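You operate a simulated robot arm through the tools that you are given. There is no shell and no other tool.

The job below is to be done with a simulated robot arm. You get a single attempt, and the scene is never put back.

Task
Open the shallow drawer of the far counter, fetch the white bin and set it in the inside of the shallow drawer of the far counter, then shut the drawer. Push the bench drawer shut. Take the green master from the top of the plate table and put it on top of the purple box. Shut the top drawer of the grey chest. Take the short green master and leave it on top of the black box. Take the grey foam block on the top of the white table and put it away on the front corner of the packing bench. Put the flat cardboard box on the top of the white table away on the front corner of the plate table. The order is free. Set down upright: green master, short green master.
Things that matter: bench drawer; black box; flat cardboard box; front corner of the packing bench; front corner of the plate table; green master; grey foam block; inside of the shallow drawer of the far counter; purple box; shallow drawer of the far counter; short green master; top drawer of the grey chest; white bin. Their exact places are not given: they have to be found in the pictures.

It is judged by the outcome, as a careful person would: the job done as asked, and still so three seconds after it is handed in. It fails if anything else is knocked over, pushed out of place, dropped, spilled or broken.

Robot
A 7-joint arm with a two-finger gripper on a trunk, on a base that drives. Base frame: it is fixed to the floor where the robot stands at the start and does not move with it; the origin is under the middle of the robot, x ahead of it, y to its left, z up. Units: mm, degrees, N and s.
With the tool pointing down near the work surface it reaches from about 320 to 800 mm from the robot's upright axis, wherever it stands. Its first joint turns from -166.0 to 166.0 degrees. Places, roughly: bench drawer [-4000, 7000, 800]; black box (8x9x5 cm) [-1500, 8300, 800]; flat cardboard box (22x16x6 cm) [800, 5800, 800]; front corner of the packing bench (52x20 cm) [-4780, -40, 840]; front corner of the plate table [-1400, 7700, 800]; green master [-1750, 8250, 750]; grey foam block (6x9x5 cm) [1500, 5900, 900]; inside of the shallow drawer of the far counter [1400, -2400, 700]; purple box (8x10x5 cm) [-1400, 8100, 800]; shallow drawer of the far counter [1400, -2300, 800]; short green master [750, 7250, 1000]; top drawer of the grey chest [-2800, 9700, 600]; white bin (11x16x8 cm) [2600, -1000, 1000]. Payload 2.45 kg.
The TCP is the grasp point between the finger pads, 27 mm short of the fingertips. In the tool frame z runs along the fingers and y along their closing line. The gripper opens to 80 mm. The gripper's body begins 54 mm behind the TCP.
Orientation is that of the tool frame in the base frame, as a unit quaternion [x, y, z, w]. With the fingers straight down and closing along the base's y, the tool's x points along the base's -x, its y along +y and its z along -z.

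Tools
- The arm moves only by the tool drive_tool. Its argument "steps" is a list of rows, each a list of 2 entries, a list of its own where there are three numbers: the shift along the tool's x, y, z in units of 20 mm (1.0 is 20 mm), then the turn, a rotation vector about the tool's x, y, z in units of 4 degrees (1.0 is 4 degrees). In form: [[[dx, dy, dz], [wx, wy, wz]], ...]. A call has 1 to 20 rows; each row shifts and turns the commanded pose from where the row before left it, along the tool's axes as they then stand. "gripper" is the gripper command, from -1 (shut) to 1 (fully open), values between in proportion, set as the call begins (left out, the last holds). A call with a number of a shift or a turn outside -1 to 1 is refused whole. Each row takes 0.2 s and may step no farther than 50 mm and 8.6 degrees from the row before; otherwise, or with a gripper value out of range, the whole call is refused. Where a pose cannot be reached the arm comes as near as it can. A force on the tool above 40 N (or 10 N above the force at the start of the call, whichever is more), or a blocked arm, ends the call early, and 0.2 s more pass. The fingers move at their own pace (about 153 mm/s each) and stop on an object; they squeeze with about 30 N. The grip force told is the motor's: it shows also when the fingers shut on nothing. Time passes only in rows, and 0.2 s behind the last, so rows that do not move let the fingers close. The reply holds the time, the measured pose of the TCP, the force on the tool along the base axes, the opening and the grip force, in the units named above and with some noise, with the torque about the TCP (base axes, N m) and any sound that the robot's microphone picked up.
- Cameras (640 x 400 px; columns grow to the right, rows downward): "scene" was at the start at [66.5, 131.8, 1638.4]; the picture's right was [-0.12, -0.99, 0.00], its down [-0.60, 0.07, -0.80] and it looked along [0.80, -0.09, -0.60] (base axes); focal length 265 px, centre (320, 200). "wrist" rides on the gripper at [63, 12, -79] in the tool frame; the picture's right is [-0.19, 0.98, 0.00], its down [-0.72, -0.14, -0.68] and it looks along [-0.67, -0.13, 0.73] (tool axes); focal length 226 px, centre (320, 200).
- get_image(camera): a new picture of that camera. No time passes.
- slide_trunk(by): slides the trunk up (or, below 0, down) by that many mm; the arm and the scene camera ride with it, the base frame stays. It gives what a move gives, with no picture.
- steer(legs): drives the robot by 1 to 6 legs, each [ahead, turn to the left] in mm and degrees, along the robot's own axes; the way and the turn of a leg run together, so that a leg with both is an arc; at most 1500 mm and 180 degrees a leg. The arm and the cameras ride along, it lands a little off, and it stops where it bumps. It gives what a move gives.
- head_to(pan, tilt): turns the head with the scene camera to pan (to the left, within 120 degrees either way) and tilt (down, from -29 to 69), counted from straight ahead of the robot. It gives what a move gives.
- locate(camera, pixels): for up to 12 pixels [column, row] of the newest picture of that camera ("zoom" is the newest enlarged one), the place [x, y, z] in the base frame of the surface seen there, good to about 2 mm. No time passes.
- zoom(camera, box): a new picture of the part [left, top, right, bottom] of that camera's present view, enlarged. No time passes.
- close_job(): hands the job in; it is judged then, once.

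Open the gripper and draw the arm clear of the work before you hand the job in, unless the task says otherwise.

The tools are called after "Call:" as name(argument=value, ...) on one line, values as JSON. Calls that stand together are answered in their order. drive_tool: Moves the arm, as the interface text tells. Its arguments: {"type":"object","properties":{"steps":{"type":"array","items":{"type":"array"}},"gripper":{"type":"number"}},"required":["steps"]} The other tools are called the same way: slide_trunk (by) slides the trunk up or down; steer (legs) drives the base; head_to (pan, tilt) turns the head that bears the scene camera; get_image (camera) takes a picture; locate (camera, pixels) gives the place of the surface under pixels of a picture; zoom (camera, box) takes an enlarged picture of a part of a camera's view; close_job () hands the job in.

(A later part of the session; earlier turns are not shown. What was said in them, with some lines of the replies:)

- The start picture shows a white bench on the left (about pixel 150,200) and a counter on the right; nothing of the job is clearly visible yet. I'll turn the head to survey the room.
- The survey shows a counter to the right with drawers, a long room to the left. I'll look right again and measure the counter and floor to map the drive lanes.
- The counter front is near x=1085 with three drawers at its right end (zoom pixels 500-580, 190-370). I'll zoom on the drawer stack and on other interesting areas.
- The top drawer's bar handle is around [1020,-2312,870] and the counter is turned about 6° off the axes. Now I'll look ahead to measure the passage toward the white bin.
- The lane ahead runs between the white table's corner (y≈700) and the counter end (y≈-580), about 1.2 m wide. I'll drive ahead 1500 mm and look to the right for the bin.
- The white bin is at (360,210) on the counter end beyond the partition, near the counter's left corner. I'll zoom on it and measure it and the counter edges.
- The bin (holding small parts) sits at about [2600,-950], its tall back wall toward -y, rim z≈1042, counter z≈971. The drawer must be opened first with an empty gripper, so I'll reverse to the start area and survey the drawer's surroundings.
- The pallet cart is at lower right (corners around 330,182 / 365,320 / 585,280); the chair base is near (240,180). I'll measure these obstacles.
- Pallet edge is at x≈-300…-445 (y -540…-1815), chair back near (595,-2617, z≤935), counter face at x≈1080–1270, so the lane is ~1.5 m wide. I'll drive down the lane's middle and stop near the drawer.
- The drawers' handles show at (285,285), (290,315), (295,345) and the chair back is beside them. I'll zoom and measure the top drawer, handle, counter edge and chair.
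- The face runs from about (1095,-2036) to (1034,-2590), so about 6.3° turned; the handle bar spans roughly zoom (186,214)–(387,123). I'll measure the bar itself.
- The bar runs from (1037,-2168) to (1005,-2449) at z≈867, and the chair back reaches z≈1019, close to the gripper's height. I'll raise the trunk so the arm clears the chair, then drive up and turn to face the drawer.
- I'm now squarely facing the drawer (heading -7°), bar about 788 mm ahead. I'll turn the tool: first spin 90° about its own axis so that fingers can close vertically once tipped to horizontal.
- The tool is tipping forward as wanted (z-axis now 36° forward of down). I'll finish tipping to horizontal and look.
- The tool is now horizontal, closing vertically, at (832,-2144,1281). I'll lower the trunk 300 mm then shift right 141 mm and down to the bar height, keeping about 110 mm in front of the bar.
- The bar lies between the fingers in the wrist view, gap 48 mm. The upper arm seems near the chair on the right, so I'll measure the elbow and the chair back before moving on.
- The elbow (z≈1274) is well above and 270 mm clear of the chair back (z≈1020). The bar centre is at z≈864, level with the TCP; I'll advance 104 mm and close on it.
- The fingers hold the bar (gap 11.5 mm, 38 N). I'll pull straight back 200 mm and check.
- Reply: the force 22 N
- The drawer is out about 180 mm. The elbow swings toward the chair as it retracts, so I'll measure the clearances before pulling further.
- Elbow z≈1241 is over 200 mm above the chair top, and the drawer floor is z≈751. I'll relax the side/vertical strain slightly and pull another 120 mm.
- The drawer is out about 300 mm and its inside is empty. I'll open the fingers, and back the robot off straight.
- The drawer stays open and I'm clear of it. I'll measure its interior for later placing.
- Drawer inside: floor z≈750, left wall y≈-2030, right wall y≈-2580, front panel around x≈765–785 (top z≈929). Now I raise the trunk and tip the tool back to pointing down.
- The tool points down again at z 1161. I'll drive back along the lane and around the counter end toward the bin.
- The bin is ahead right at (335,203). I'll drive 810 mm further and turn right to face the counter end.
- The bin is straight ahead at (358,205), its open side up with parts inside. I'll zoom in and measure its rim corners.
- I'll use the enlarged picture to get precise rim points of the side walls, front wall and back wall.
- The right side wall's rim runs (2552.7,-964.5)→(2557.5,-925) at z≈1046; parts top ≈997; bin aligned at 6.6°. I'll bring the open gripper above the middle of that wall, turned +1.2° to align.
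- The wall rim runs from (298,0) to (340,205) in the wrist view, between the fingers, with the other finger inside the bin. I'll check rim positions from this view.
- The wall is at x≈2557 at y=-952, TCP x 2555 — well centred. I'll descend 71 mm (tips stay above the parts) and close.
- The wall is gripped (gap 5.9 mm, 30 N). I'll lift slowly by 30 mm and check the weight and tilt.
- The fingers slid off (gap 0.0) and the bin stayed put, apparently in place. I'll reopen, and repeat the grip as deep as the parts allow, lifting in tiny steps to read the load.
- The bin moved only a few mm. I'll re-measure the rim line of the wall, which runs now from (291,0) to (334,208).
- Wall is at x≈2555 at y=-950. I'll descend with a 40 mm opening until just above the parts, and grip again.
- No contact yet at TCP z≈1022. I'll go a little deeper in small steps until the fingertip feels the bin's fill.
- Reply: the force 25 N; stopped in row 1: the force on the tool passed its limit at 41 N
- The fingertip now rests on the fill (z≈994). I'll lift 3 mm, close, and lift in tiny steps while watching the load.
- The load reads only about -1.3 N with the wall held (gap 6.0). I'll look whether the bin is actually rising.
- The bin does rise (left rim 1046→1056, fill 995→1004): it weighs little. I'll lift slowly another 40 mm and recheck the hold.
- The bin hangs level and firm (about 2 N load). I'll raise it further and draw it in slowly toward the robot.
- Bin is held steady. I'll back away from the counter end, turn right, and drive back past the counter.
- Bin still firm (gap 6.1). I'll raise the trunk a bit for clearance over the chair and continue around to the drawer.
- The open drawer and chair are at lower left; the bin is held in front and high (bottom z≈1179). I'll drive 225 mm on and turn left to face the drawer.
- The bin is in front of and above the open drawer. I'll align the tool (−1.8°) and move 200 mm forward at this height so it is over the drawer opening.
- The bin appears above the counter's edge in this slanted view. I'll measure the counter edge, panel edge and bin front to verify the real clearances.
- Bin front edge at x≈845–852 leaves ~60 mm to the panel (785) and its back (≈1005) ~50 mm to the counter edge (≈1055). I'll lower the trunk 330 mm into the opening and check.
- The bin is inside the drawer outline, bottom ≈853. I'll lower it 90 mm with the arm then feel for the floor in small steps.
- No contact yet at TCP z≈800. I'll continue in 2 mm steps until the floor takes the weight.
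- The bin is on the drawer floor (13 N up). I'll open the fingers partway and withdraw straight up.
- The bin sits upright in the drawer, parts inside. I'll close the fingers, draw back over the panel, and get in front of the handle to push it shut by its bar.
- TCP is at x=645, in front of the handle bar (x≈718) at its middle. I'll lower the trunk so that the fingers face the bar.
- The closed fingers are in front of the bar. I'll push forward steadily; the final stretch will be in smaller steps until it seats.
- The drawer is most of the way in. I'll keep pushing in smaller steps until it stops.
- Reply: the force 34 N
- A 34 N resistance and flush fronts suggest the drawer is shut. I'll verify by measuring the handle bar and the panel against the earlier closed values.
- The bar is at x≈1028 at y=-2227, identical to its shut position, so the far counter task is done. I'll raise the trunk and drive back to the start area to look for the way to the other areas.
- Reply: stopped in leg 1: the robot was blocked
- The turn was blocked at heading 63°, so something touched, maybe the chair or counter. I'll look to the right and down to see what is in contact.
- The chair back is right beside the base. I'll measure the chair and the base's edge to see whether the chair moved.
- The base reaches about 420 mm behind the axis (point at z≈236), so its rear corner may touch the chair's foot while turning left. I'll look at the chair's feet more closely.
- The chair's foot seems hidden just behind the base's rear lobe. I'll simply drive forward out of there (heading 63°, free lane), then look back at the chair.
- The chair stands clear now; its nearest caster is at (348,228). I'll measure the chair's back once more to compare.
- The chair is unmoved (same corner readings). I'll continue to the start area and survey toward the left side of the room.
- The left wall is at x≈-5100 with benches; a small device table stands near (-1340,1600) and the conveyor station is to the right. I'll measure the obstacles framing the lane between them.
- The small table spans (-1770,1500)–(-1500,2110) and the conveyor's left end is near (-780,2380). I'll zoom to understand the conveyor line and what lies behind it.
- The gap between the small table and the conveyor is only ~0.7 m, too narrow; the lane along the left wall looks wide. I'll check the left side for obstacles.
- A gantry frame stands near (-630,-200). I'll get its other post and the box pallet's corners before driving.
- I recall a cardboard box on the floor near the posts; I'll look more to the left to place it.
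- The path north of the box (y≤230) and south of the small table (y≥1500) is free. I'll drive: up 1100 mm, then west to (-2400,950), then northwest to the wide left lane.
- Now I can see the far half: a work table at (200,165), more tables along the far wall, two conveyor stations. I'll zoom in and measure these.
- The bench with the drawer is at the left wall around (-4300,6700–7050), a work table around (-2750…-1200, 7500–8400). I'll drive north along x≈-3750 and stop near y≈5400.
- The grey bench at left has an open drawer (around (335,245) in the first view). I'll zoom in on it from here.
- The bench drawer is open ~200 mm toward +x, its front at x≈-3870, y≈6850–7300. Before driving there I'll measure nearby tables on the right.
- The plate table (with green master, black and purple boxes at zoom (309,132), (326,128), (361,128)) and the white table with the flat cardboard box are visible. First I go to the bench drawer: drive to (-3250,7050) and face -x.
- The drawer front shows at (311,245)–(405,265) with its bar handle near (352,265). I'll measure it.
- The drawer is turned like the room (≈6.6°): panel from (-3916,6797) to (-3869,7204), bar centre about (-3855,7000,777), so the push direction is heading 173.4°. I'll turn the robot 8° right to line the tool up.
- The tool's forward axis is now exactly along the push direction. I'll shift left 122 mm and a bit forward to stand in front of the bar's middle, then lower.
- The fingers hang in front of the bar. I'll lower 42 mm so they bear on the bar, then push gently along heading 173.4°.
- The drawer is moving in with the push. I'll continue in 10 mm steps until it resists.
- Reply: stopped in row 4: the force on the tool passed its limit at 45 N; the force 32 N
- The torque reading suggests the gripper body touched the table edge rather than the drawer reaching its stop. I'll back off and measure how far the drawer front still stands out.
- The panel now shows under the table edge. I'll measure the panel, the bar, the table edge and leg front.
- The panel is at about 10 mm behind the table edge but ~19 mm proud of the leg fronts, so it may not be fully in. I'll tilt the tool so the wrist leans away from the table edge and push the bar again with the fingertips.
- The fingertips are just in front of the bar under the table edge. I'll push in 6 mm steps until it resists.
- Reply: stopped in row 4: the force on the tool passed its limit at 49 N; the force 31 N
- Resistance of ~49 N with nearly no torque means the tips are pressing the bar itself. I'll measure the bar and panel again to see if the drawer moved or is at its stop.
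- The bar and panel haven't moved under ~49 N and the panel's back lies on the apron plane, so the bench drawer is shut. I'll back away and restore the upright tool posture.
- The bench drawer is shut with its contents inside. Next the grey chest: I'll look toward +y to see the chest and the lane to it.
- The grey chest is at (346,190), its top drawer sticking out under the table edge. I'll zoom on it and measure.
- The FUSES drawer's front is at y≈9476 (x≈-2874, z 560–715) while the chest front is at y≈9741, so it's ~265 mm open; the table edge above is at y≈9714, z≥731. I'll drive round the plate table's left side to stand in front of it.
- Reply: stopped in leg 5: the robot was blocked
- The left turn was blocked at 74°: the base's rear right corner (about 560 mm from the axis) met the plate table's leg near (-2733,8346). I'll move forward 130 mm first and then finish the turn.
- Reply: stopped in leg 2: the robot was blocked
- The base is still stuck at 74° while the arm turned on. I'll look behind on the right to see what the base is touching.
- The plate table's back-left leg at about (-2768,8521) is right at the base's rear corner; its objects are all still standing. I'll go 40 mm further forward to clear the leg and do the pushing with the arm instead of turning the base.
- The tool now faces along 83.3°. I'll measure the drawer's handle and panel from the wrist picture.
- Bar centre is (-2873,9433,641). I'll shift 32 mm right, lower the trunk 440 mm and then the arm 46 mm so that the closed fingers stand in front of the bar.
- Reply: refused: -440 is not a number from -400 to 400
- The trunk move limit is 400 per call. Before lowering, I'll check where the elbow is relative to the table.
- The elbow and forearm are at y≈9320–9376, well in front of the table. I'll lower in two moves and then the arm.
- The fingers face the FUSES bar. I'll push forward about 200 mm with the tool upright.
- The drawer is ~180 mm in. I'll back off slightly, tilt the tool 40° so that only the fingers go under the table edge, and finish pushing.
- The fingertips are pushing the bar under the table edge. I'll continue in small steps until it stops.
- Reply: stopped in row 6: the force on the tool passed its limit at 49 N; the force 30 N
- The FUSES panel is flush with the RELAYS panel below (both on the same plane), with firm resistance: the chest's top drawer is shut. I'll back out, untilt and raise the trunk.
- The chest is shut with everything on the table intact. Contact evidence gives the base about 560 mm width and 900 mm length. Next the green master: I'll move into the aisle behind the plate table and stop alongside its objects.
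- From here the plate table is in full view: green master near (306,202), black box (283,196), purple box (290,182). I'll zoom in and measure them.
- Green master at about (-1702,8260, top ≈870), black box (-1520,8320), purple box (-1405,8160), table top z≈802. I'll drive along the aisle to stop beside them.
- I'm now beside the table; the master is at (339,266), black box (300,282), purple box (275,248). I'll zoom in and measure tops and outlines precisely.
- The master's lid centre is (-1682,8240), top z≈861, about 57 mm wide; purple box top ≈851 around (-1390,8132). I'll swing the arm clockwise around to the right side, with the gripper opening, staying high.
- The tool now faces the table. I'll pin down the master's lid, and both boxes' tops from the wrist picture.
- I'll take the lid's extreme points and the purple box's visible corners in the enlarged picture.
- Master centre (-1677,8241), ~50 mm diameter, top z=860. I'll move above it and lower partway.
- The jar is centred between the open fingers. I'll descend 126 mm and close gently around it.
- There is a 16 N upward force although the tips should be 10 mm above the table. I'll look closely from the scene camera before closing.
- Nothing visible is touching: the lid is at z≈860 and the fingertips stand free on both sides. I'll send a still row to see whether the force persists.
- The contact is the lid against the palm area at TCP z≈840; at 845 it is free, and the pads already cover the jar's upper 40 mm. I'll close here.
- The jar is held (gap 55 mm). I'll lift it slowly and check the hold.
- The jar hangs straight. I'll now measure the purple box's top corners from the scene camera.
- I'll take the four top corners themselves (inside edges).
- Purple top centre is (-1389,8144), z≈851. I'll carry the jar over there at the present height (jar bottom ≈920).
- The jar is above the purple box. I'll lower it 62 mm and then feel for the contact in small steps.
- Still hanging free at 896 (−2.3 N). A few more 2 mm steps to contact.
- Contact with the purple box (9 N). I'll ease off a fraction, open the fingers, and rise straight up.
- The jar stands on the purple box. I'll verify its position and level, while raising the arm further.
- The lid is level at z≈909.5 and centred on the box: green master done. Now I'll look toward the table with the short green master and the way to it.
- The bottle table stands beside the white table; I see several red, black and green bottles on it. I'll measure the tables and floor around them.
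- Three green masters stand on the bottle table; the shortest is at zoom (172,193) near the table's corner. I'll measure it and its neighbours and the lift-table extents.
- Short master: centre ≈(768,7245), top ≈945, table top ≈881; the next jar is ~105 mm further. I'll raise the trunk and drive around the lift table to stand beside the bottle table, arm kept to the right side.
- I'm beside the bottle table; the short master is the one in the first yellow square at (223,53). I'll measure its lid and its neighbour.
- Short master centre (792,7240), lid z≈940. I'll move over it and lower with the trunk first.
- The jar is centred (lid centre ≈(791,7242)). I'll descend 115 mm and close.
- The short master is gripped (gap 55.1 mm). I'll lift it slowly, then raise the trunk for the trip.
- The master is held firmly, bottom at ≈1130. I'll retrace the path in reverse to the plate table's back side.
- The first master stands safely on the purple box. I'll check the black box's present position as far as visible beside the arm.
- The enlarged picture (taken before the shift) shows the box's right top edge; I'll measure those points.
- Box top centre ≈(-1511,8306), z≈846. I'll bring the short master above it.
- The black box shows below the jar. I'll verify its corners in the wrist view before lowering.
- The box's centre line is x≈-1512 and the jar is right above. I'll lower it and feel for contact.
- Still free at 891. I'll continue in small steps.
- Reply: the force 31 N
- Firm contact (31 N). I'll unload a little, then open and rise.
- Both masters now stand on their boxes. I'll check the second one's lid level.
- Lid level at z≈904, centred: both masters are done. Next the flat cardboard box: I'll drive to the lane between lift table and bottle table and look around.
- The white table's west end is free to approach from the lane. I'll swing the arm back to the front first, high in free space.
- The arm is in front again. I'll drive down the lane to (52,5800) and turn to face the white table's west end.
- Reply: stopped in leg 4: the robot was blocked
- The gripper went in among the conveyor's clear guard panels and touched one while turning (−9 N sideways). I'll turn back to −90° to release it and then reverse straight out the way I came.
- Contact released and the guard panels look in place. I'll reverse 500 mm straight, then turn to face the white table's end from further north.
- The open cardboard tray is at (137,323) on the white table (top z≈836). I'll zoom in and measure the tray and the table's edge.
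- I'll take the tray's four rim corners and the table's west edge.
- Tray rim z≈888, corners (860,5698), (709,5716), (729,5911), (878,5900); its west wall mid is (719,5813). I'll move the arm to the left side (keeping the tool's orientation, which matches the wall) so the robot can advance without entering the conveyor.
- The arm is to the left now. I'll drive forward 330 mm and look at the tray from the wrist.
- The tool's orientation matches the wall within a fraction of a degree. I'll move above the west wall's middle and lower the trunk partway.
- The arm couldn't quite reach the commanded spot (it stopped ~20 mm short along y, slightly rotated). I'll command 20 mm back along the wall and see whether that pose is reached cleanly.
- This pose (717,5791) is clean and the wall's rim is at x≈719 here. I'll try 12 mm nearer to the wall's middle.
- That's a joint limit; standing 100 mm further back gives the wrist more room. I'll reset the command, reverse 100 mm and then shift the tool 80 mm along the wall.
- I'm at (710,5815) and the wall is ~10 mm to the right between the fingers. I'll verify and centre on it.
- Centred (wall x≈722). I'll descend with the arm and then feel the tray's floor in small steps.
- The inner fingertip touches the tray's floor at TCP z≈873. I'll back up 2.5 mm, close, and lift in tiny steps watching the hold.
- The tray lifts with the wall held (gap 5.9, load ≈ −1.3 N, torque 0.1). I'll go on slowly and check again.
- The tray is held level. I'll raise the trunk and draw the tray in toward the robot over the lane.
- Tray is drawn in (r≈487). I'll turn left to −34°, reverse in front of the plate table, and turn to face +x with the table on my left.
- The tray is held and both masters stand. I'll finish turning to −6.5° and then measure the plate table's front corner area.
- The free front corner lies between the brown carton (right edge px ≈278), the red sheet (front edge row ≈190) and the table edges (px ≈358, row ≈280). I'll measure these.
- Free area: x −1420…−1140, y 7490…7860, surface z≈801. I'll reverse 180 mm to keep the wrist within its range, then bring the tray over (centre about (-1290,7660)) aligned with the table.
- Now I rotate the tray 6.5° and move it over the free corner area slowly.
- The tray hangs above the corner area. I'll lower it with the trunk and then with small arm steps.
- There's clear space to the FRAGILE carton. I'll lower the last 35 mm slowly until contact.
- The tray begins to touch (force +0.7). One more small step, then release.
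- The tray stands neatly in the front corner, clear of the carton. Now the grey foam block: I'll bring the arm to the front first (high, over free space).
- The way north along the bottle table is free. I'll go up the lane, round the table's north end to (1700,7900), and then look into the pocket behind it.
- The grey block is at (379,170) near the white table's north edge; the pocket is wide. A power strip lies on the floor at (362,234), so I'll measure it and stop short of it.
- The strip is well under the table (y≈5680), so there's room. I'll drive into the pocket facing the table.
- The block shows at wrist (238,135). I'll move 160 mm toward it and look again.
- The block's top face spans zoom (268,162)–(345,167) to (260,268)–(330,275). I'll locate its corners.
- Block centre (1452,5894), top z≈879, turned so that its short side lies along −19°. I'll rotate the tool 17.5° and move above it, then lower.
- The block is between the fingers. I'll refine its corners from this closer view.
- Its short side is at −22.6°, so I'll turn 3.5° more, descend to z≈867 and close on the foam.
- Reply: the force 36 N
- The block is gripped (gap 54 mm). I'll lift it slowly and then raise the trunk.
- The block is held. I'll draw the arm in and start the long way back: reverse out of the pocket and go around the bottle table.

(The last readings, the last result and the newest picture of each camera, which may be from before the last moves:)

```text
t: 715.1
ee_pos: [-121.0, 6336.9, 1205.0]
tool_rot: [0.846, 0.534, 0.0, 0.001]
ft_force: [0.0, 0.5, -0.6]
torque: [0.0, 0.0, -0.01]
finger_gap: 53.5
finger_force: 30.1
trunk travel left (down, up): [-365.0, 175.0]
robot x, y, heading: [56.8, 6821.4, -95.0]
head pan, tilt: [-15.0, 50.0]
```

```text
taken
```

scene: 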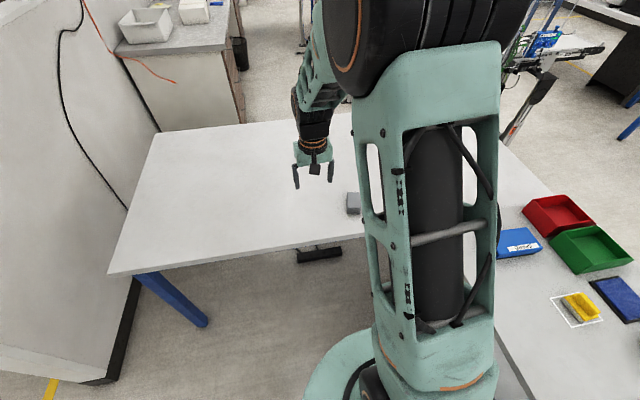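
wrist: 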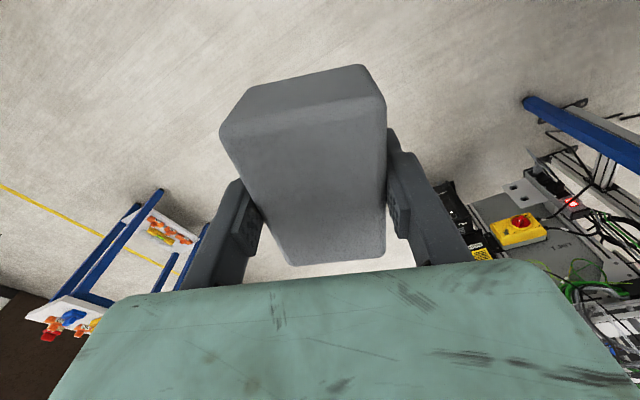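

Block still firm. I'll continue west past the plate table's front to the left lane.

Call:
steer(legs=[[0, -86.8], [780, 0], [780, 0], [0, 15.3], [898, 0], [898, 0]])

Call:
steer(legs=[[0, 57.8], [1214, 0], [0, 16.3], [951, 0], [951, 0]])

Call:
get_image(camera="wrist")

Call:
head_to(pan=0, tilt=25)

Call:
get_image(camera="scene")

```text
t: 736.6
ee_pos: [-3776.2, 6417.3, 1203.8]
tool_rot: [0.999, -0.052, 0.0, 0.001]
ft_force: [-0.5, 0.6, -0.5]
torque: [0.0, -0.02, -0.04]
finger_gap: 53.5
finger_force: 30.1
trunk travel left (down, up): [-365.0, 175.0]
robot x, y, heading: [-3262.1, 6411.2, -165.4]
head pan, tilt: [-15.0, 50.0]
```

```text
t: 755.5
ee_pos: [-3796.1, 2862.0, 1204.7]
tool_rot: [0.827, 0.562, 0.0, 0.001]
ft_force: [0.1, 0.3, -0.5]
torque: [-0.01, 0.02, 0.01]
finger_gap: 53.7
finger_force: 29.9
trunk travel left (down, up): [-365.0, 175.0]
robot x, y, heading: [-3649.5, 3355.0, -91.0]
head pan, tilt: [-15.0, 50.0]
```

```text
taken
```

wrist: 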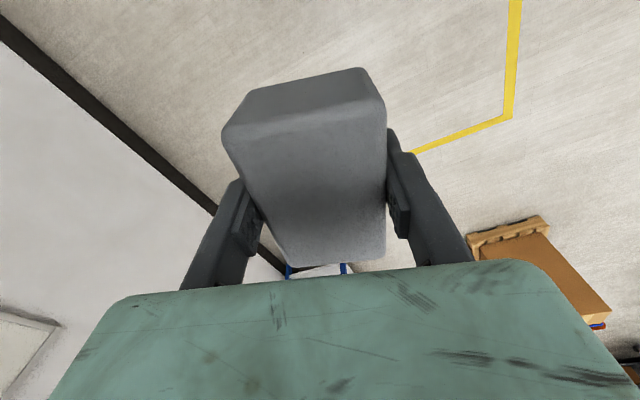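

```text
t: 756.3
ee_pos: [-3795.6, 2860.3, 1204.3]
tool_rot: [0.828, 0.561, 0.001, 0.0]
ft_force: [-0.7, 0.6, -0.5]
torque: [0.03, 0.0, -0.02]
finger_gap: 53.7
finger_force: 30.2
trunk travel left (down, up): [-365.0, 175.0]
robot x, y, heading: [-3652.6, 3355.0, -90.9]
head pan, tilt: [0.0, 25.0]
```

```text
taken
```

scene: 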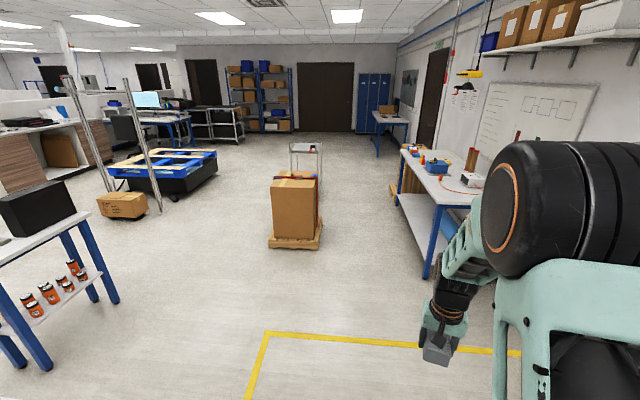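

The packing bench is along the right wall (table from (400,150) to (480,215)), the box pallet at (295,215). I'll measure them.

Call:
zoom(camera="scene", box=[370, 120, 530, 280])

Call:
locate(camera="scene", pixels=[[400, 155], [440, 200], [428, 275], [460, 180], [275, 248], [318, 248], [300, 230], [270, 200], [395, 195], [350, 250], [380, 225], [480, 190]])

```text
2.50 times, centred on (450, 200) of scene
```

zoom: 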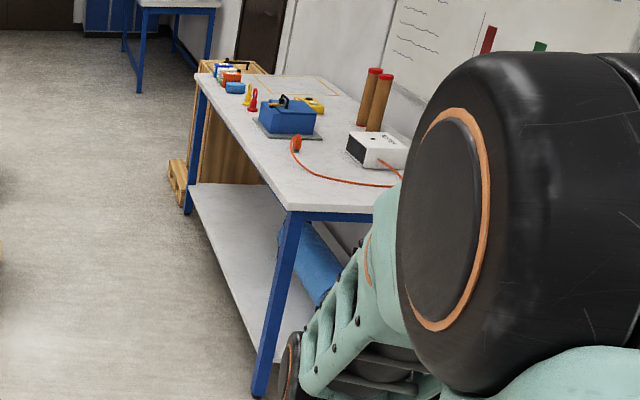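

```text
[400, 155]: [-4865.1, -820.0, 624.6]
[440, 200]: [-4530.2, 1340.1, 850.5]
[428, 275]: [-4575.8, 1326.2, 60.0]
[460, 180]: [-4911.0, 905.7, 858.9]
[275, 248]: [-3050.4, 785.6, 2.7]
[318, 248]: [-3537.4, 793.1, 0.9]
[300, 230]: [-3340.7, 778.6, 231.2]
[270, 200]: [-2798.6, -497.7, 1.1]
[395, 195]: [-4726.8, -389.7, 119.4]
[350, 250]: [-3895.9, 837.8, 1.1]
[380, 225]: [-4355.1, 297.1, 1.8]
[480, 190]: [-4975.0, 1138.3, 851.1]
```

The bench front edge runs from (-4530,1340) to about (-4720,-350), top z≈850; the corridor to the pallet is ~1 m wide. I'll drive nearer and look at the bench top.

Call:
steer(legs=[[0, -9.5], [1500, 0], [0, 4.5], [300, 0]])

Call:
head_to(pan=-35, tilt=30)

Call:
get_image(camera="scene")

Call:
zoom(camera="scene", box=[220, 120, 480, 300])

```text
t: 766.6
ee_pos: [-4144.7, 1096.0, 1203.9]
tool_rot: [0.851, 0.525, 0.0, 0.001]
ft_force: [0.4, 0.0, -0.3]
torque: [0.04, 0.02, 0.0]
finger_gap: 53.8
finger_force: 29.9
trunk travel left (down, up): [-365.0, 175.0]
robot x, y, heading: [-3959.7, 1574.4, -95.8]
head pan, tilt: [0.0, 25.0]
```

```text
t: 767.6
ee_pos: [-4143.0, 1096.7, 1205.0]
tool_rot: [0.851, 0.525, 0.001, 0.0]
ft_force: [0.2, 0.5, -0.6]
torque: [0.0, -0.03, 0.0]
finger_gap: 53.9
finger_force: 30.2
trunk travel left (down, up): [-365.0, 175.0]
robot x, y, heading: [-3956.6, 1577.0, -95.7]
head pan, tilt: [-35.0, 30.0]
```

```text
taken
```

scene: 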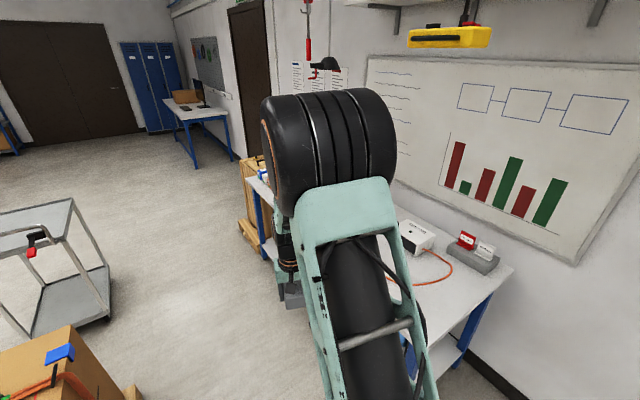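

```text
2.22 times, centred on (350, 210) of scene
```

zoom: 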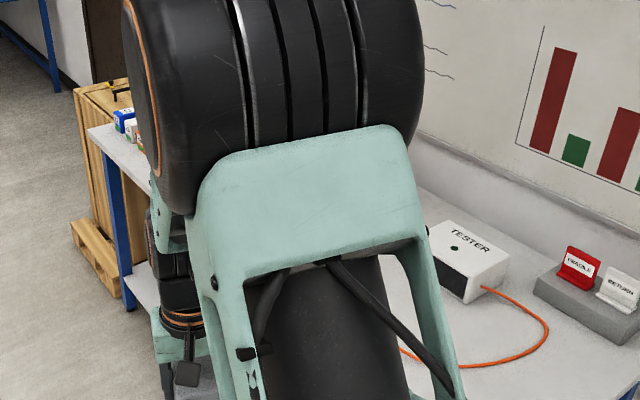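

The arm hides the bench top. I'll drive on to about (-4120,100) alongside the bench and then look right.

Call:
steer(legs=[[0, -0.6], [1450, 0]])

Call:
head_to(pan=-90, tilt=45)

Call:
get_image(camera="scene")

Call:
get_image(camera="wrist")

```text
t: 775.1
ee_pos: [-4302.7, -340.2, 1204.0]
tool_rot: [0.852, 0.524, 0.0, 0.001]
ft_force: [0.3, 0.0, 0.2]
torque: [0.03, -0.03, 0.0]
finger_gap: 53.6
finger_force: 30.2
trunk travel left (down, up): [-365.0, 175.0]
robot x, y, heading: [-4116.7, 139.1, -95.7]
head pan, tilt: [-35.0, 30.0]
```

```text
t: 776.4
ee_pos: [-4302.9, -339.9, 1204.9]
tool_rot: [0.852, 0.524, 0.001, 0.001]
ft_force: [-0.8, -0.3, -0.3]
torque: [0.03, 0.0, -0.02]
finger_gap: 53.7
finger_force: 29.9
trunk travel left (down, up): [-365.0, 175.0]
robot x, y, heading: [-4117.8, 140.7, -95.9]
head pan, tilt: [-90.0, 45.0]
```

```text
taken
```

scene: 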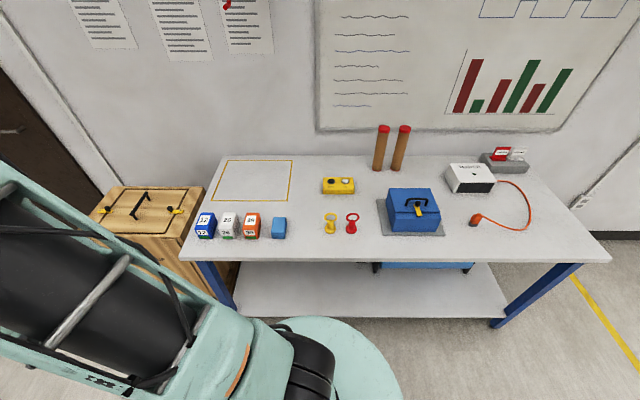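

```text
taken
```

wrist: 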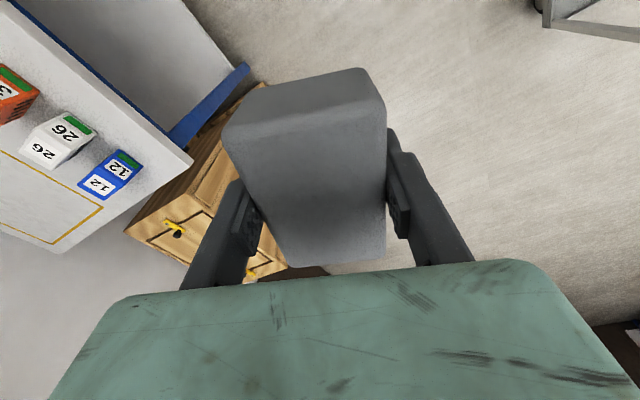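

The bench top is visible: boxes 12/26/30 and a small blue cube along the front left, hooks at (330–352,224), a taped rectangle at the back left. I'll measure where the front corner area (around (-4780,-40)) is free.

Call:
zoom(camera="scene", box=[180, 140, 420, 280])

Call:
locate(camera="scene", pixels=[[198, 255], [205, 235], [230, 237], [252, 237], [279, 237], [331, 232], [352, 232], [222, 162], [290, 200], [300, 250], [400, 252], [260, 250]])

```text
2.67 times, centred on (300, 210) of scene
```

zoom: 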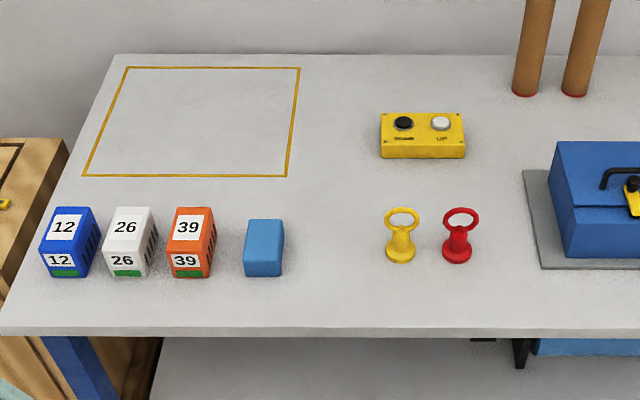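

```text
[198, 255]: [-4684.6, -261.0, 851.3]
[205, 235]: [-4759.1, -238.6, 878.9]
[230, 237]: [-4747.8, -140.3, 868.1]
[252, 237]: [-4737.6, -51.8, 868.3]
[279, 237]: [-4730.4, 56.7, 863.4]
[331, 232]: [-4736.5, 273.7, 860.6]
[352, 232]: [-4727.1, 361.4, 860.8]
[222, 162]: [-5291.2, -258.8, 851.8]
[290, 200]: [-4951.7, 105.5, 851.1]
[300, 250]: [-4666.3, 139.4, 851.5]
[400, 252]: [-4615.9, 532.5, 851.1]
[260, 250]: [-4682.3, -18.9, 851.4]
```

Bench top z≈851; the 52×20 cm front-corner strip (around (-4780,-40)) holds boxes 12, 26, 39 and a blue cube (y≈57) with free space from y≈85 to 218. I'll put the foam block at about (-4765,150). First swing the arm to the right, high.

Call:
drive_tool(steps=[[[0, -1, 0], [0, 0, 0.557]], [[0, -1, 0], [0, 0, 0.557]], [[0, -1, 0], [0, 0, 0.557]], [[0, -1, 0], [0, 0, 0.557]], [[0, -1, 0], [0, 0, 0.557]], [[0, -1, 0], [0, 0, 0.557]], [[0, -1, 0], [0, 0, 0.557]], [[0, -1, 0], [0, 0, 0.557]], [[0, -1, 0], [0, 0, 0.557]], [[0, -1, 0], [0, 0, 0.557]], [[0, -1, 0], [0, 0, 0.557]], [[0, -1, 0], [0, 0, 0.557]], [[0, -1, 0], [0, 0, 0.557]], [[0, -1, 0], [0, 0, 0.557]], [[0, -1, 0], [0, 0, 0.557]], [[0, -1, 0], [0, 0, 0.557]]])

Call:
drive_tool(steps=[[[0, -1, 0], [0, 0, 0.557]], [[0, -1, 0], [0, 0, 0.557]], [[0, -1, 0], [0, 0, 0.557]], [[0, -1, 0], [0, 0, 0.557]], [[0, -1, 0], [0, 0, 0.557]], [[0, -1, 0], [0, 0, 0.557]], [[0, -1, 0], [0, 0, 0.557]], [[0, -1, 0], [0, 0, 0.557]], [[0, -1, 0], [0, 0, 0.557]], [[0, -1, 0], [0, 0, 0.557]], [[0, -1, 0], [0, 0, 0.557]], [[0, -1, 0], [0, 0, 0.557]], [[0, -1, 0], [0, 0, 0.557]], [[0, -1, 0], [0, 0, 0.557]], [[0, -1, 0], [0, 0, 0.557]]])

Call:
get_image(camera="wrist")

Call:
get_image(camera="scene")

```text
t: 779.8
ee_pos: [-4531.0, -122.8, 1204.9]
tool_rot: [0.971, 0.238, 0.0, 0.0]
ft_force: [0.6, 0.2, 0.5]
torque: [-0.05, -0.05, 0.0]
finger_gap: 53.8
finger_force: 30.0
trunk travel left (down, up): [-365.0, 175.0]
robot x, y, heading: [-4114.5, 139.8, -96.2]
head pan, tilt: [-90.0, 45.0]
```

```text
t: 783.0
ee_pos: [-4591.6, 165.6, 1205.0]
tool_rot: [0.999, -0.053, 0.001, 0.001]
ft_force: [0.3, -0.1, -0.7]
torque: [0.0, -0.04, 0.02]
finger_gap: 53.5
finger_force: 29.9
trunk travel left (down, up): [-365.0, 175.0]
robot x, y, heading: [-4117.2, 137.9, -96.1]
head pan, tilt: [-90.0, 45.0]
```

```text
taken
```

wrist: 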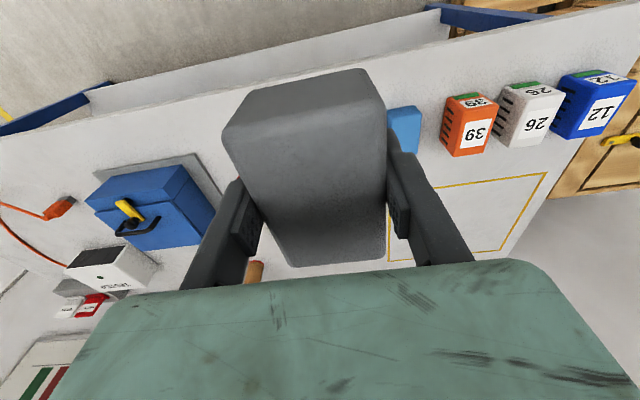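

```text
taken
```

scene: 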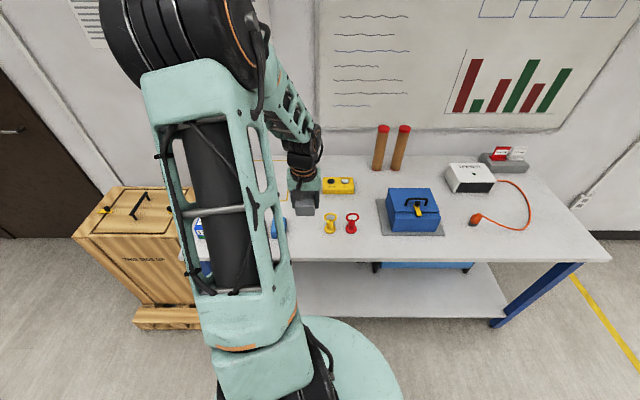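

The tool is aligned with the bench. I'll measure the blue cube's near side and the hooks to place the block exactly between them.

Call:
zoom(camera="wrist", box=[370, 70, 500, 170])

Call:
locate(camera="zoom", pixels=[[130, 190], [200, 180], [230, 190], [200, 250], [250, 130], [150, 230], [210, 300], [120, 290]])

Call:
locate(camera="scene", pixels=[[282, 226], [285, 236], [286, 220], [331, 230], [326, 231], [310, 255], [300, 240], [310, 225]])

```text
4.00 times, centred on (435, 120) of wrist
```

zoom: 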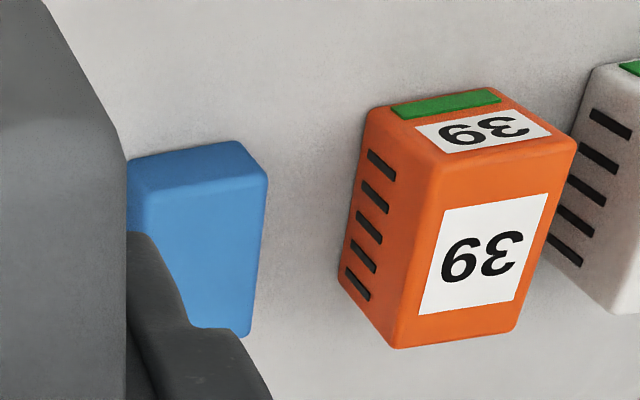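

```text
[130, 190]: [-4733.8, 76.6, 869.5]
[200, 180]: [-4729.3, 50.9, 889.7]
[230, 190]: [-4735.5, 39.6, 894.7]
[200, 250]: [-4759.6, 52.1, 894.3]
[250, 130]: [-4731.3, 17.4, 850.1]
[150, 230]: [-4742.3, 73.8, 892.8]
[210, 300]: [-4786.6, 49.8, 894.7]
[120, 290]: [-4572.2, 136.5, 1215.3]
```

```text
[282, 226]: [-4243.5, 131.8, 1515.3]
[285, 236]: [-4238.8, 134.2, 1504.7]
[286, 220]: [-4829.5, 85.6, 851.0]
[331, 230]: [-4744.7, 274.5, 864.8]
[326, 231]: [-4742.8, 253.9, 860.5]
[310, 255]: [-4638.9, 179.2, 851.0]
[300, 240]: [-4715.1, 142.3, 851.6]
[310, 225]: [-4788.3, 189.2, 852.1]
```

The blue block spans y≈30–85; hooks start at y≈253. I'll extend to (-4765,148) and lower.

Call:
drive_tool(steps=[[[-0.71, 0.15, 0], [0, 0, 0]], [[-0.71, 0.15, 0], [0, 0, 0]], [[-0.71, 0.15, 0], [0, 0, 0]], [[-0.71, 0.15, 0], [0, 0, 0]], [[-0.71, 0.15, 0], [0, 0, 0]], [[-0.71, 0.15, 0], [0, 0, 0]], [[-0.71, 0.15, 0], [0, 0, 0]], [[-0.71, 0.15, 0], [0, 0, 0]], [[-0.71, 0.15, 0], [0, 0, 0]], [[-0.71, 0.15, 0], [0, 0, 0]], [[-0.71, 0.15, 0], [0, 0, 0]], [[-0.71, 0.15, 0], [0, 0, 0]]])

Call:
slide_trunk(by=-270)

Call:
get_image(camera="wrist")

Call:
get_image(camera="scene")

```text
t: 785.6
ee_pos: [-4765.2, 149.1, 1203.7]
tool_rot: [0.999, -0.053, 0.001, 0.0]
ft_force: [-0.2, 0.2, -1.1]
torque: [-0.01, -0.04, 0.02]
finger_gap: 54.0
finger_force: 29.7
trunk travel left (down, up): [-365.0, 175.0]
robot x, y, heading: [-4113.5, 142.3, -96.0]
head pan, tilt: [-90.0, 45.0]
```

```text
t: 788.3
ee_pos: [-4765.2, 149.1, 933.4]
tool_rot: [0.999, -0.051, 0.001, 0.0]
ft_force: [0.1, 0.0, -0.7]
torque: [0.02, -0.01, -0.03]
finger_gap: 53.7
finger_force: 30.2
trunk travel left (down, up): [-95.0, 445.0]
robot x, y, heading: [-4114.3, 136.1, -95.9]
head pan, tilt: [-90.0, 45.0]
```

```text
taken
```

wrist: 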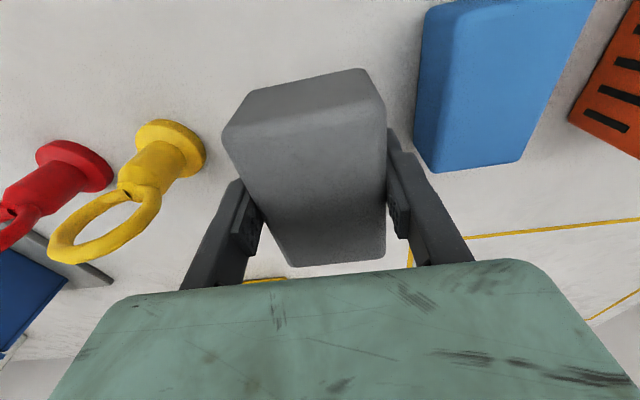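

```text
taken
```

scene: 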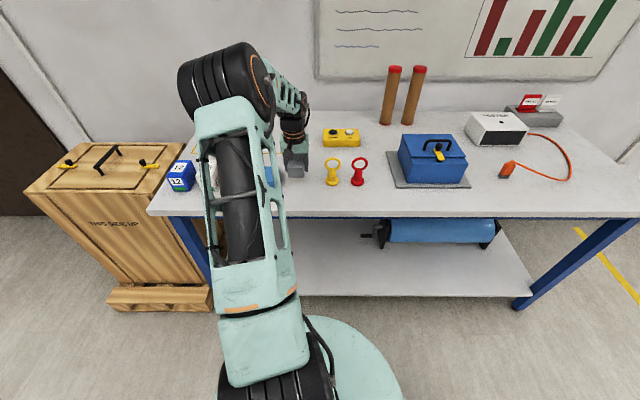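

The block hangs between the blue block and the yellow hook with clearance on both sides. I'll lower to contact.

Call:
drive_tool(steps=[[[0, 0, 0.5], [0, 0, 0]], [[0, 0, 0.5], [0, 0, 0]], [[0, 0, 0.5], [0, 0, 0]], [[0, 0, 0.5], [0, 0, 0]], [[0, 0, 0.3], [0, 0, 0]]])

Call:
drive_tool(steps=[[[0, 0, 0.12], [0, 0, 0]]])

Call:
drive_tool(steps=[[[0, 0, 0.1], [0, 0, 0]]])

Call:
drive_tool(steps=[[[0, 0, 0.1], [0, 0, 0]]])

```text
t: 789.5
ee_pos: [-4765.3, 148.1, 888.5]
tool_rot: [0.999, -0.052, 0.001, 0.001]
ft_force: [-1.0, 0.1, -0.7]
torque: [0.02, -0.02, -0.04]
finger_gap: 53.6
finger_force: 29.9
trunk travel left (down, up): [-95.0, 445.0]
robot x, y, heading: [-4113.3, 140.7, -96.0]
head pan, tilt: [-90.0, 45.0]
```

```text
t: 789.9
ee_pos: [-4765.4, 147.9, 885.5]
tool_rot: [0.999, -0.052, 0.001, 0.001]
ft_force: [-0.3, 0.4, -0.1]
torque: [-0.03, 0.0, 0.03]
finger_gap: 53.8
finger_force: 29.2
trunk travel left (down, up): [-95.0, 445.0]
robot x, y, heading: [-4115.0, 136.7, -96.0]
head pan, tilt: [-90.0, 45.0]
```

```text
t: 790.3
ee_pos: [-4764.9, 148.5, 883.6]
tool_rot: [0.999, -0.05, 0.001, 0.001]
ft_force: [0.1, 0.4, 0.2]
torque: [0.0, 0.02, 0.0]
finger_gap: 53.8
finger_force: 30.3
trunk travel left (down, up): [-95.0, 445.0]
robot x, y, heading: [-4117.6, 136.0, -96.1]
head pan, tilt: [-90.0, 45.0]
```

```text
t: 790.7
ee_pos: [-4764.9, 148.2, 881.4]
tool_rot: [0.999, -0.051, 0.001, 0.001]
ft_force: [0.9, -1.0, -1.2]
torque: [-0.01, 0.02, -0.01]
finger_gap: 53.9
finger_force: 30.0
trunk travel left (down, up): [-95.0, 445.0]
robot x, y, heading: [-4112.3, 136.7, -95.8]
head pan, tilt: [-90.0, 45.0]
```

Call:
drive_tool(steps=[[[0, 0, 0.08], [0, 0, 0]]])

Call:
drive_tool(steps=[[[0, 0, 0.08], [0, 0, 0]]])

```text
t: 791.1
ee_pos: [-4765.7, 148.4, 880.4]
tool_rot: [0.999, -0.051, 0.0, 0.002]
ft_force: [1.4, -0.2, 4.2]
torque: [0.05, 0.1, 0.02]
finger_gap: 53.6
finger_force: 30.0
trunk travel left (down, up): [-95.0, 445.0]
robot x, y, heading: [-4114.6, 137.5, -95.9]
head pan, tilt: [-90.0, 45.0]
```

```text
t: 791.5
ee_pos: [-4765.7, 148.8, 881.1]
tool_rot: [0.999, -0.051, -0.001, 0.001]
ft_force: [0.1, -1.4, 17.1]
torque: [0.14, -0.24, -0.05]
finger_gap: 53.6
finger_force: 29.5
trunk travel left (down, up): [-95.0, 445.0]
robot x, y, heading: [-4117.0, 139.6, -96.0]
head pan, tilt: [-90.0, 45.0]
```

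The block rests on the bench (17 N). I'll ease off 1.5 mm and open a little while rising, since opening fingers dip slightly.

Call:
drive_tool(steps=[[[0, 0, -0.08], [0, 0, 0]]])

Call:
drive_tool(steps=[[[0, 0, -0.1], [0, 0, 0]], [[0, 0, -0.15], [0, 0, 0]], [[0, 0, -0.2], [0, 0, 0]]], gripper=0.6)

Call:
drive_tool(steps=[[[0, 0, -0.5], [0, 0, 0]], [[0, 0, -1], [0, 0, 0]], [[0, 0, -1], [0, 0, 0]], [[0, 0, -1], [0, 0, 0]], [[0, 0, -1], [0, 0, 0]], [[0, 0, -1], [0, 0, 0]]])

Call:
slide_trunk(by=230)

Call:
get_image(camera="wrist")

Call:
get_image(camera="scene")

```text
t: 791.9
ee_pos: [-4764.1, 148.2, 880.2]
tool_rot: [0.999, -0.052, 0.0, 0.001]
ft_force: [-3.8, -1.2, 13.0]
torque: [0.08, 0.17, 0.02]
finger_gap: 53.6
finger_force: 30.0
trunk travel left (down, up): [-95.0, 445.0]
robot x, y, heading: [-4115.6, 138.4, -96.0]
head pan, tilt: [-90.0, 45.0]
```

```text
t: 792.7
ee_pos: [-4764.1, 148.9, 887.8]
tool_rot: [0.999, -0.052, 0.001, 0.0]
ft_force: [-0.1, -0.9, -0.4]
torque: [-0.01, -0.01, 0.01]
finger_gap: 64.3
finger_force: 0.1
trunk travel left (down, up): [-95.0, 445.0]
robot x, y, heading: [-4119.0, 139.4, -95.9]
head pan, tilt: [-90.0, 45.0]
```

```text
t: 794.1
ee_pos: [-4763.9, 149.6, 1000.0]
tool_rot: [0.999, -0.051, 0.001, 0.001]
ft_force: [-0.2, -0.5, -0.1]
torque: [-0.02, -0.01, 0.0]
finger_gap: 64.1
finger_force: 0.1
trunk travel left (down, up): [-95.0, 445.0]
robot x, y, heading: [-4116.3, 134.4, -96.2]
head pan, tilt: [-90.0, 45.0]
```

```text
t: 796.5
ee_pos: [-4765.5, 147.1, 1230.0]
tool_rot: [0.999, -0.052, 0.001, 0.001]
ft_force: [0.3, 0.8, -0.2]
torque: [0.0, 0.0, 0.03]
finger_gap: 64.2
finger_force: 0.0
trunk travel left (down, up): [-325.0, 215.0]
robot x, y, heading: [-4116.1, 135.5, -96.0]
head pan, tilt: [-90.0, 45.0]
```

```text
taken
```

wrist: 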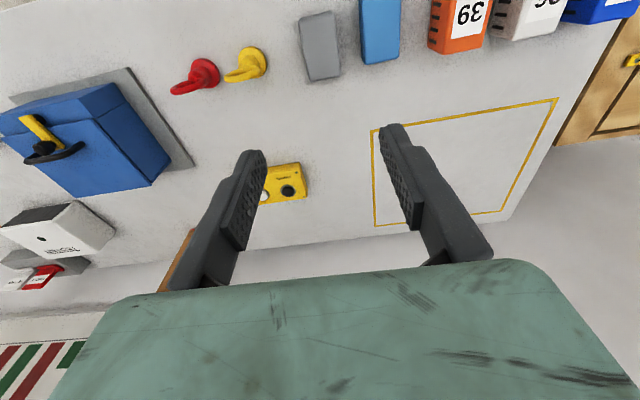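

```text
taken
```

scene: 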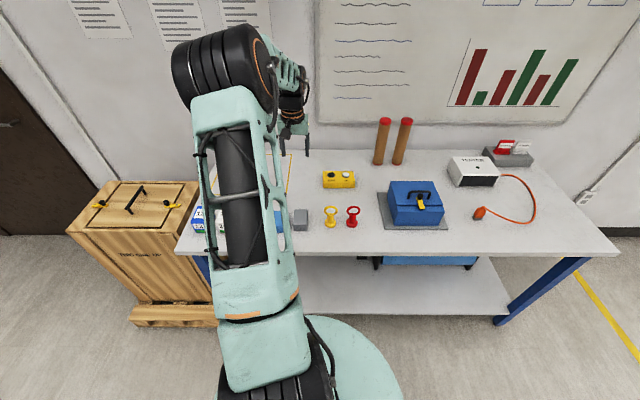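

The grey block now stands in the row beside the blue one. I'll verify its coordinates.

Call:
locate(camera="wrist", pixels=[[320, 40], [305, 22], [333, 15], [312, 75], [338, 70], [380, 30], [250, 60]])

Call:
drive_tool(steps=[[[1, 0, 0], [0, 0, 0]], [[1, 0, 0], [0, 0, 0]], [[1, 0, 0], [0, 0, 0]], [[1, 0, 0], [0, 0, 0]], [[1, 0, 0], [0, 0, 0]], [[1, 0, 0], [0, 0, 0]], [[1, 0, 0], [0, 0, 0]], [[1, 0, 0], [0, 0, 0]]], gripper=1)

```text
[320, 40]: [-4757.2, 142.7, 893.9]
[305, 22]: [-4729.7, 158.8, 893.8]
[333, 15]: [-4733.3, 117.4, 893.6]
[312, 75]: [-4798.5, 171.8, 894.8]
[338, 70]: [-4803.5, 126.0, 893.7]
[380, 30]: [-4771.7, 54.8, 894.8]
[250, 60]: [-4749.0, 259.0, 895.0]
```

```text
t: 798.3
ee_pos: [-4605.0, 131.6, 1229.6]
tool_rot: [0.999, -0.053, -0.001, 0.001]
ft_force: [0.1, -0.6, 0.0]
torque: [0.0, 0.03, -0.02]
finger_gap: 79.7
finger_force: 0.0
trunk travel left (down, up): [-325.0, 215.0]
robot x, y, heading: [-4113.9, 140.4, -95.9]
head pan, tilt: [-90.0, 45.0]
```

The block is at (-4766,144), well inside the strip. Everything is placed; from here I'll try a long-distance zoom at the far counter's drawer to double-check that it stayed shut.

Call:
head_to(pan=70, tilt=10)

Call:
get_image(camera="scene")

Call:
zoom(camera="scene", box=[280, 180, 380, 240])

```text
t: 800.8
ee_pos: [-4606.6, 132.1, 1228.7]
tool_rot: [0.999, -0.051, 0.001, 0.0]
ft_force: [-0.3, -0.2, 0.1]
torque: [0.01, -0.03, -0.02]
finger_gap: 80.0
finger_force: 0.1
trunk travel left (down, up): [-325.0, 215.0]
robot x, y, heading: [-4116.9, 138.8, -96.1]
head pan, tilt: [70.0, 10.0]
```

```text
taken
```

scene: 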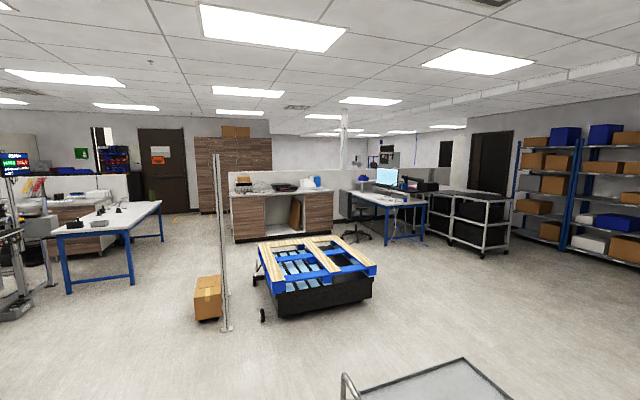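

```text
6.40 times, centred on (330, 210) of scene
```

zoom: 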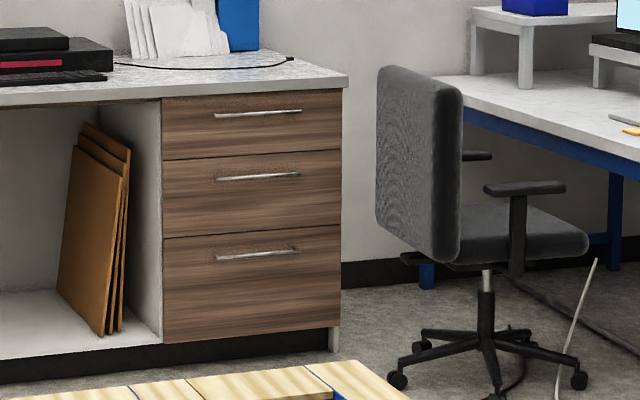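

The far counter's drawers look flush and the chair stands as before. I'll compare the top drawer's face with the lower ones numerically.

Call:
locate(camera="zoom", pixels=[[190, 130], [190, 180], [190, 270], [320, 130], [320, 180], [320, 270], [225, 115], [295, 110], [225, 178], [295, 174], [400, 80], [250, 140]])

```text
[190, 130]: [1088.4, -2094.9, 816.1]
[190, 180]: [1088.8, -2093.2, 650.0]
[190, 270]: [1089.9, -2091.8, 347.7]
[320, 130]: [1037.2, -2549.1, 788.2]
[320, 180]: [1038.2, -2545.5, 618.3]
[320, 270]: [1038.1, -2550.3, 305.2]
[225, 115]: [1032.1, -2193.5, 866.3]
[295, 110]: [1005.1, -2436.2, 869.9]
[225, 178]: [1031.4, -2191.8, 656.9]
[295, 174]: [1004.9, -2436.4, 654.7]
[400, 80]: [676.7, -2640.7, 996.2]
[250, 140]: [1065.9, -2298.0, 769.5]
```

The top drawer's face is flush with the lower ones to within 1 mm, and the chair is unmoved. I'll draw the arm a bit further away from the bench, gripper open, and take a last look at the bench.

Call:
drive_tool(steps=[[[1, 0, 0], [0, 0, 0]], [[1, 0, 0], [0, 0, 0]], [[1, 0, 0], [0, 0, 0]]], gripper=1)

Call:
head_to(pan=-100, tilt=40)

Call:
get_image(camera="scene")

Call:
get_image(camera="wrist")

```text
t: 801.6
ee_pos: [-4545.3, 125.2, 1229.7]
tool_rot: [0.999, -0.052, 0.0, 0.001]
ft_force: [0.1, 0.6, 0.5]
torque: [-0.03, 0.01, -0.03]
finger_gap: 80.0
finger_force: 0.1
trunk travel left (down, up): [-325.0, 215.0]
robot x, y, heading: [-4113.8, 136.9, -96.1]
head pan, tilt: [70.0, 10.0]
```

```text
t: 804.2
ee_pos: [-4547.1, 124.0, 1229.5]
tool_rot: [0.999, -0.051, 0.001, 0.001]
ft_force: [0.0, -1.1, 0.1]
torque: [0.0, 0.01, -0.03]
finger_gap: 79.9
finger_force: 0.1
trunk travel left (down, up): [-325.0, 215.0]
robot x, y, heading: [-4118.7, 138.0, -95.9]
head pan, tilt: [-100.0, 40.0]
```

```text
taken
```

scene: 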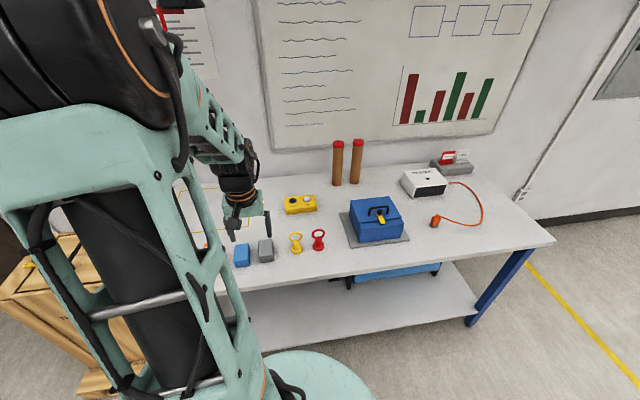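

```text
taken
```

wrist: 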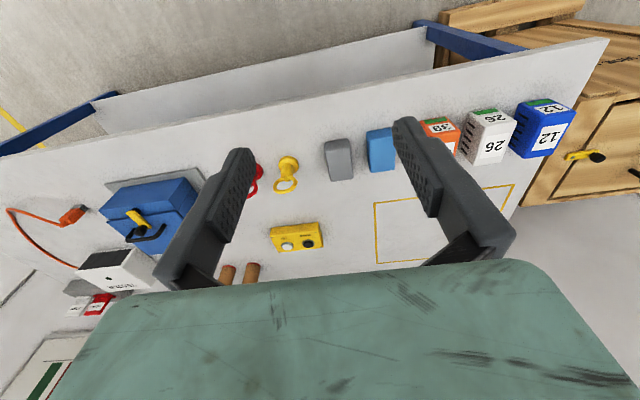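

All parts are done: bin in the shut shallow drawer, bench drawer and chest drawer shut, both masters upright on their boxes, cardboard tray on the plate table's front corner, foam block on the packing bench. The gripper is open and the arm clear, so I hand the job in.

Call:
close_job()

```text
The job is handed in.
```

The job is handed in, and I believe every part is done. I haven't had a verdict back, only the confirmation that it was handed in.

| Part of the job | Result |
|---|---|
| White bin | Set in the shallow drawer of the far counter; drawer shut, its front within 1 mm of the drawers below |
| Bench drawer | Pushed shut; it did not move further under about 49 N |
| Top drawer of the grey chest | Shut, flush with the drawer below |
| Green master | Standing upright on the purple box, lid level |
| Short green master | Standing upright on the black box, lid level |
| Flat cardboard box | On the front corner of the plate table, next to the carton marked FRAGILE |
| Grey foam block | On the front corner of the packing bench, beside the blue block |

Four things happened along the way:

- **White bin:** my first grip on its wall slipped off. The bin stayed on the counter and shifted only a few millimetres before I gripped it again lower down.
- **Chair by the far counter:** the robot's base was stopped while turning beside it. Its measured position looked unchanged afterwards.
- **Plate table:** the base pressed against its back-left leg while I was turning toward the grey chest. The objects on the table were still standing when I looked.
- **Conveyor guard panel:** the gripper touched a clear panel while turning, with about 9 N sideways. I backed out and the panels looked in place.

I rechecked the far counter drawer and the packing bench just before handing in. I did not go back to recheck the bench drawer, the grey chest or the plate table.
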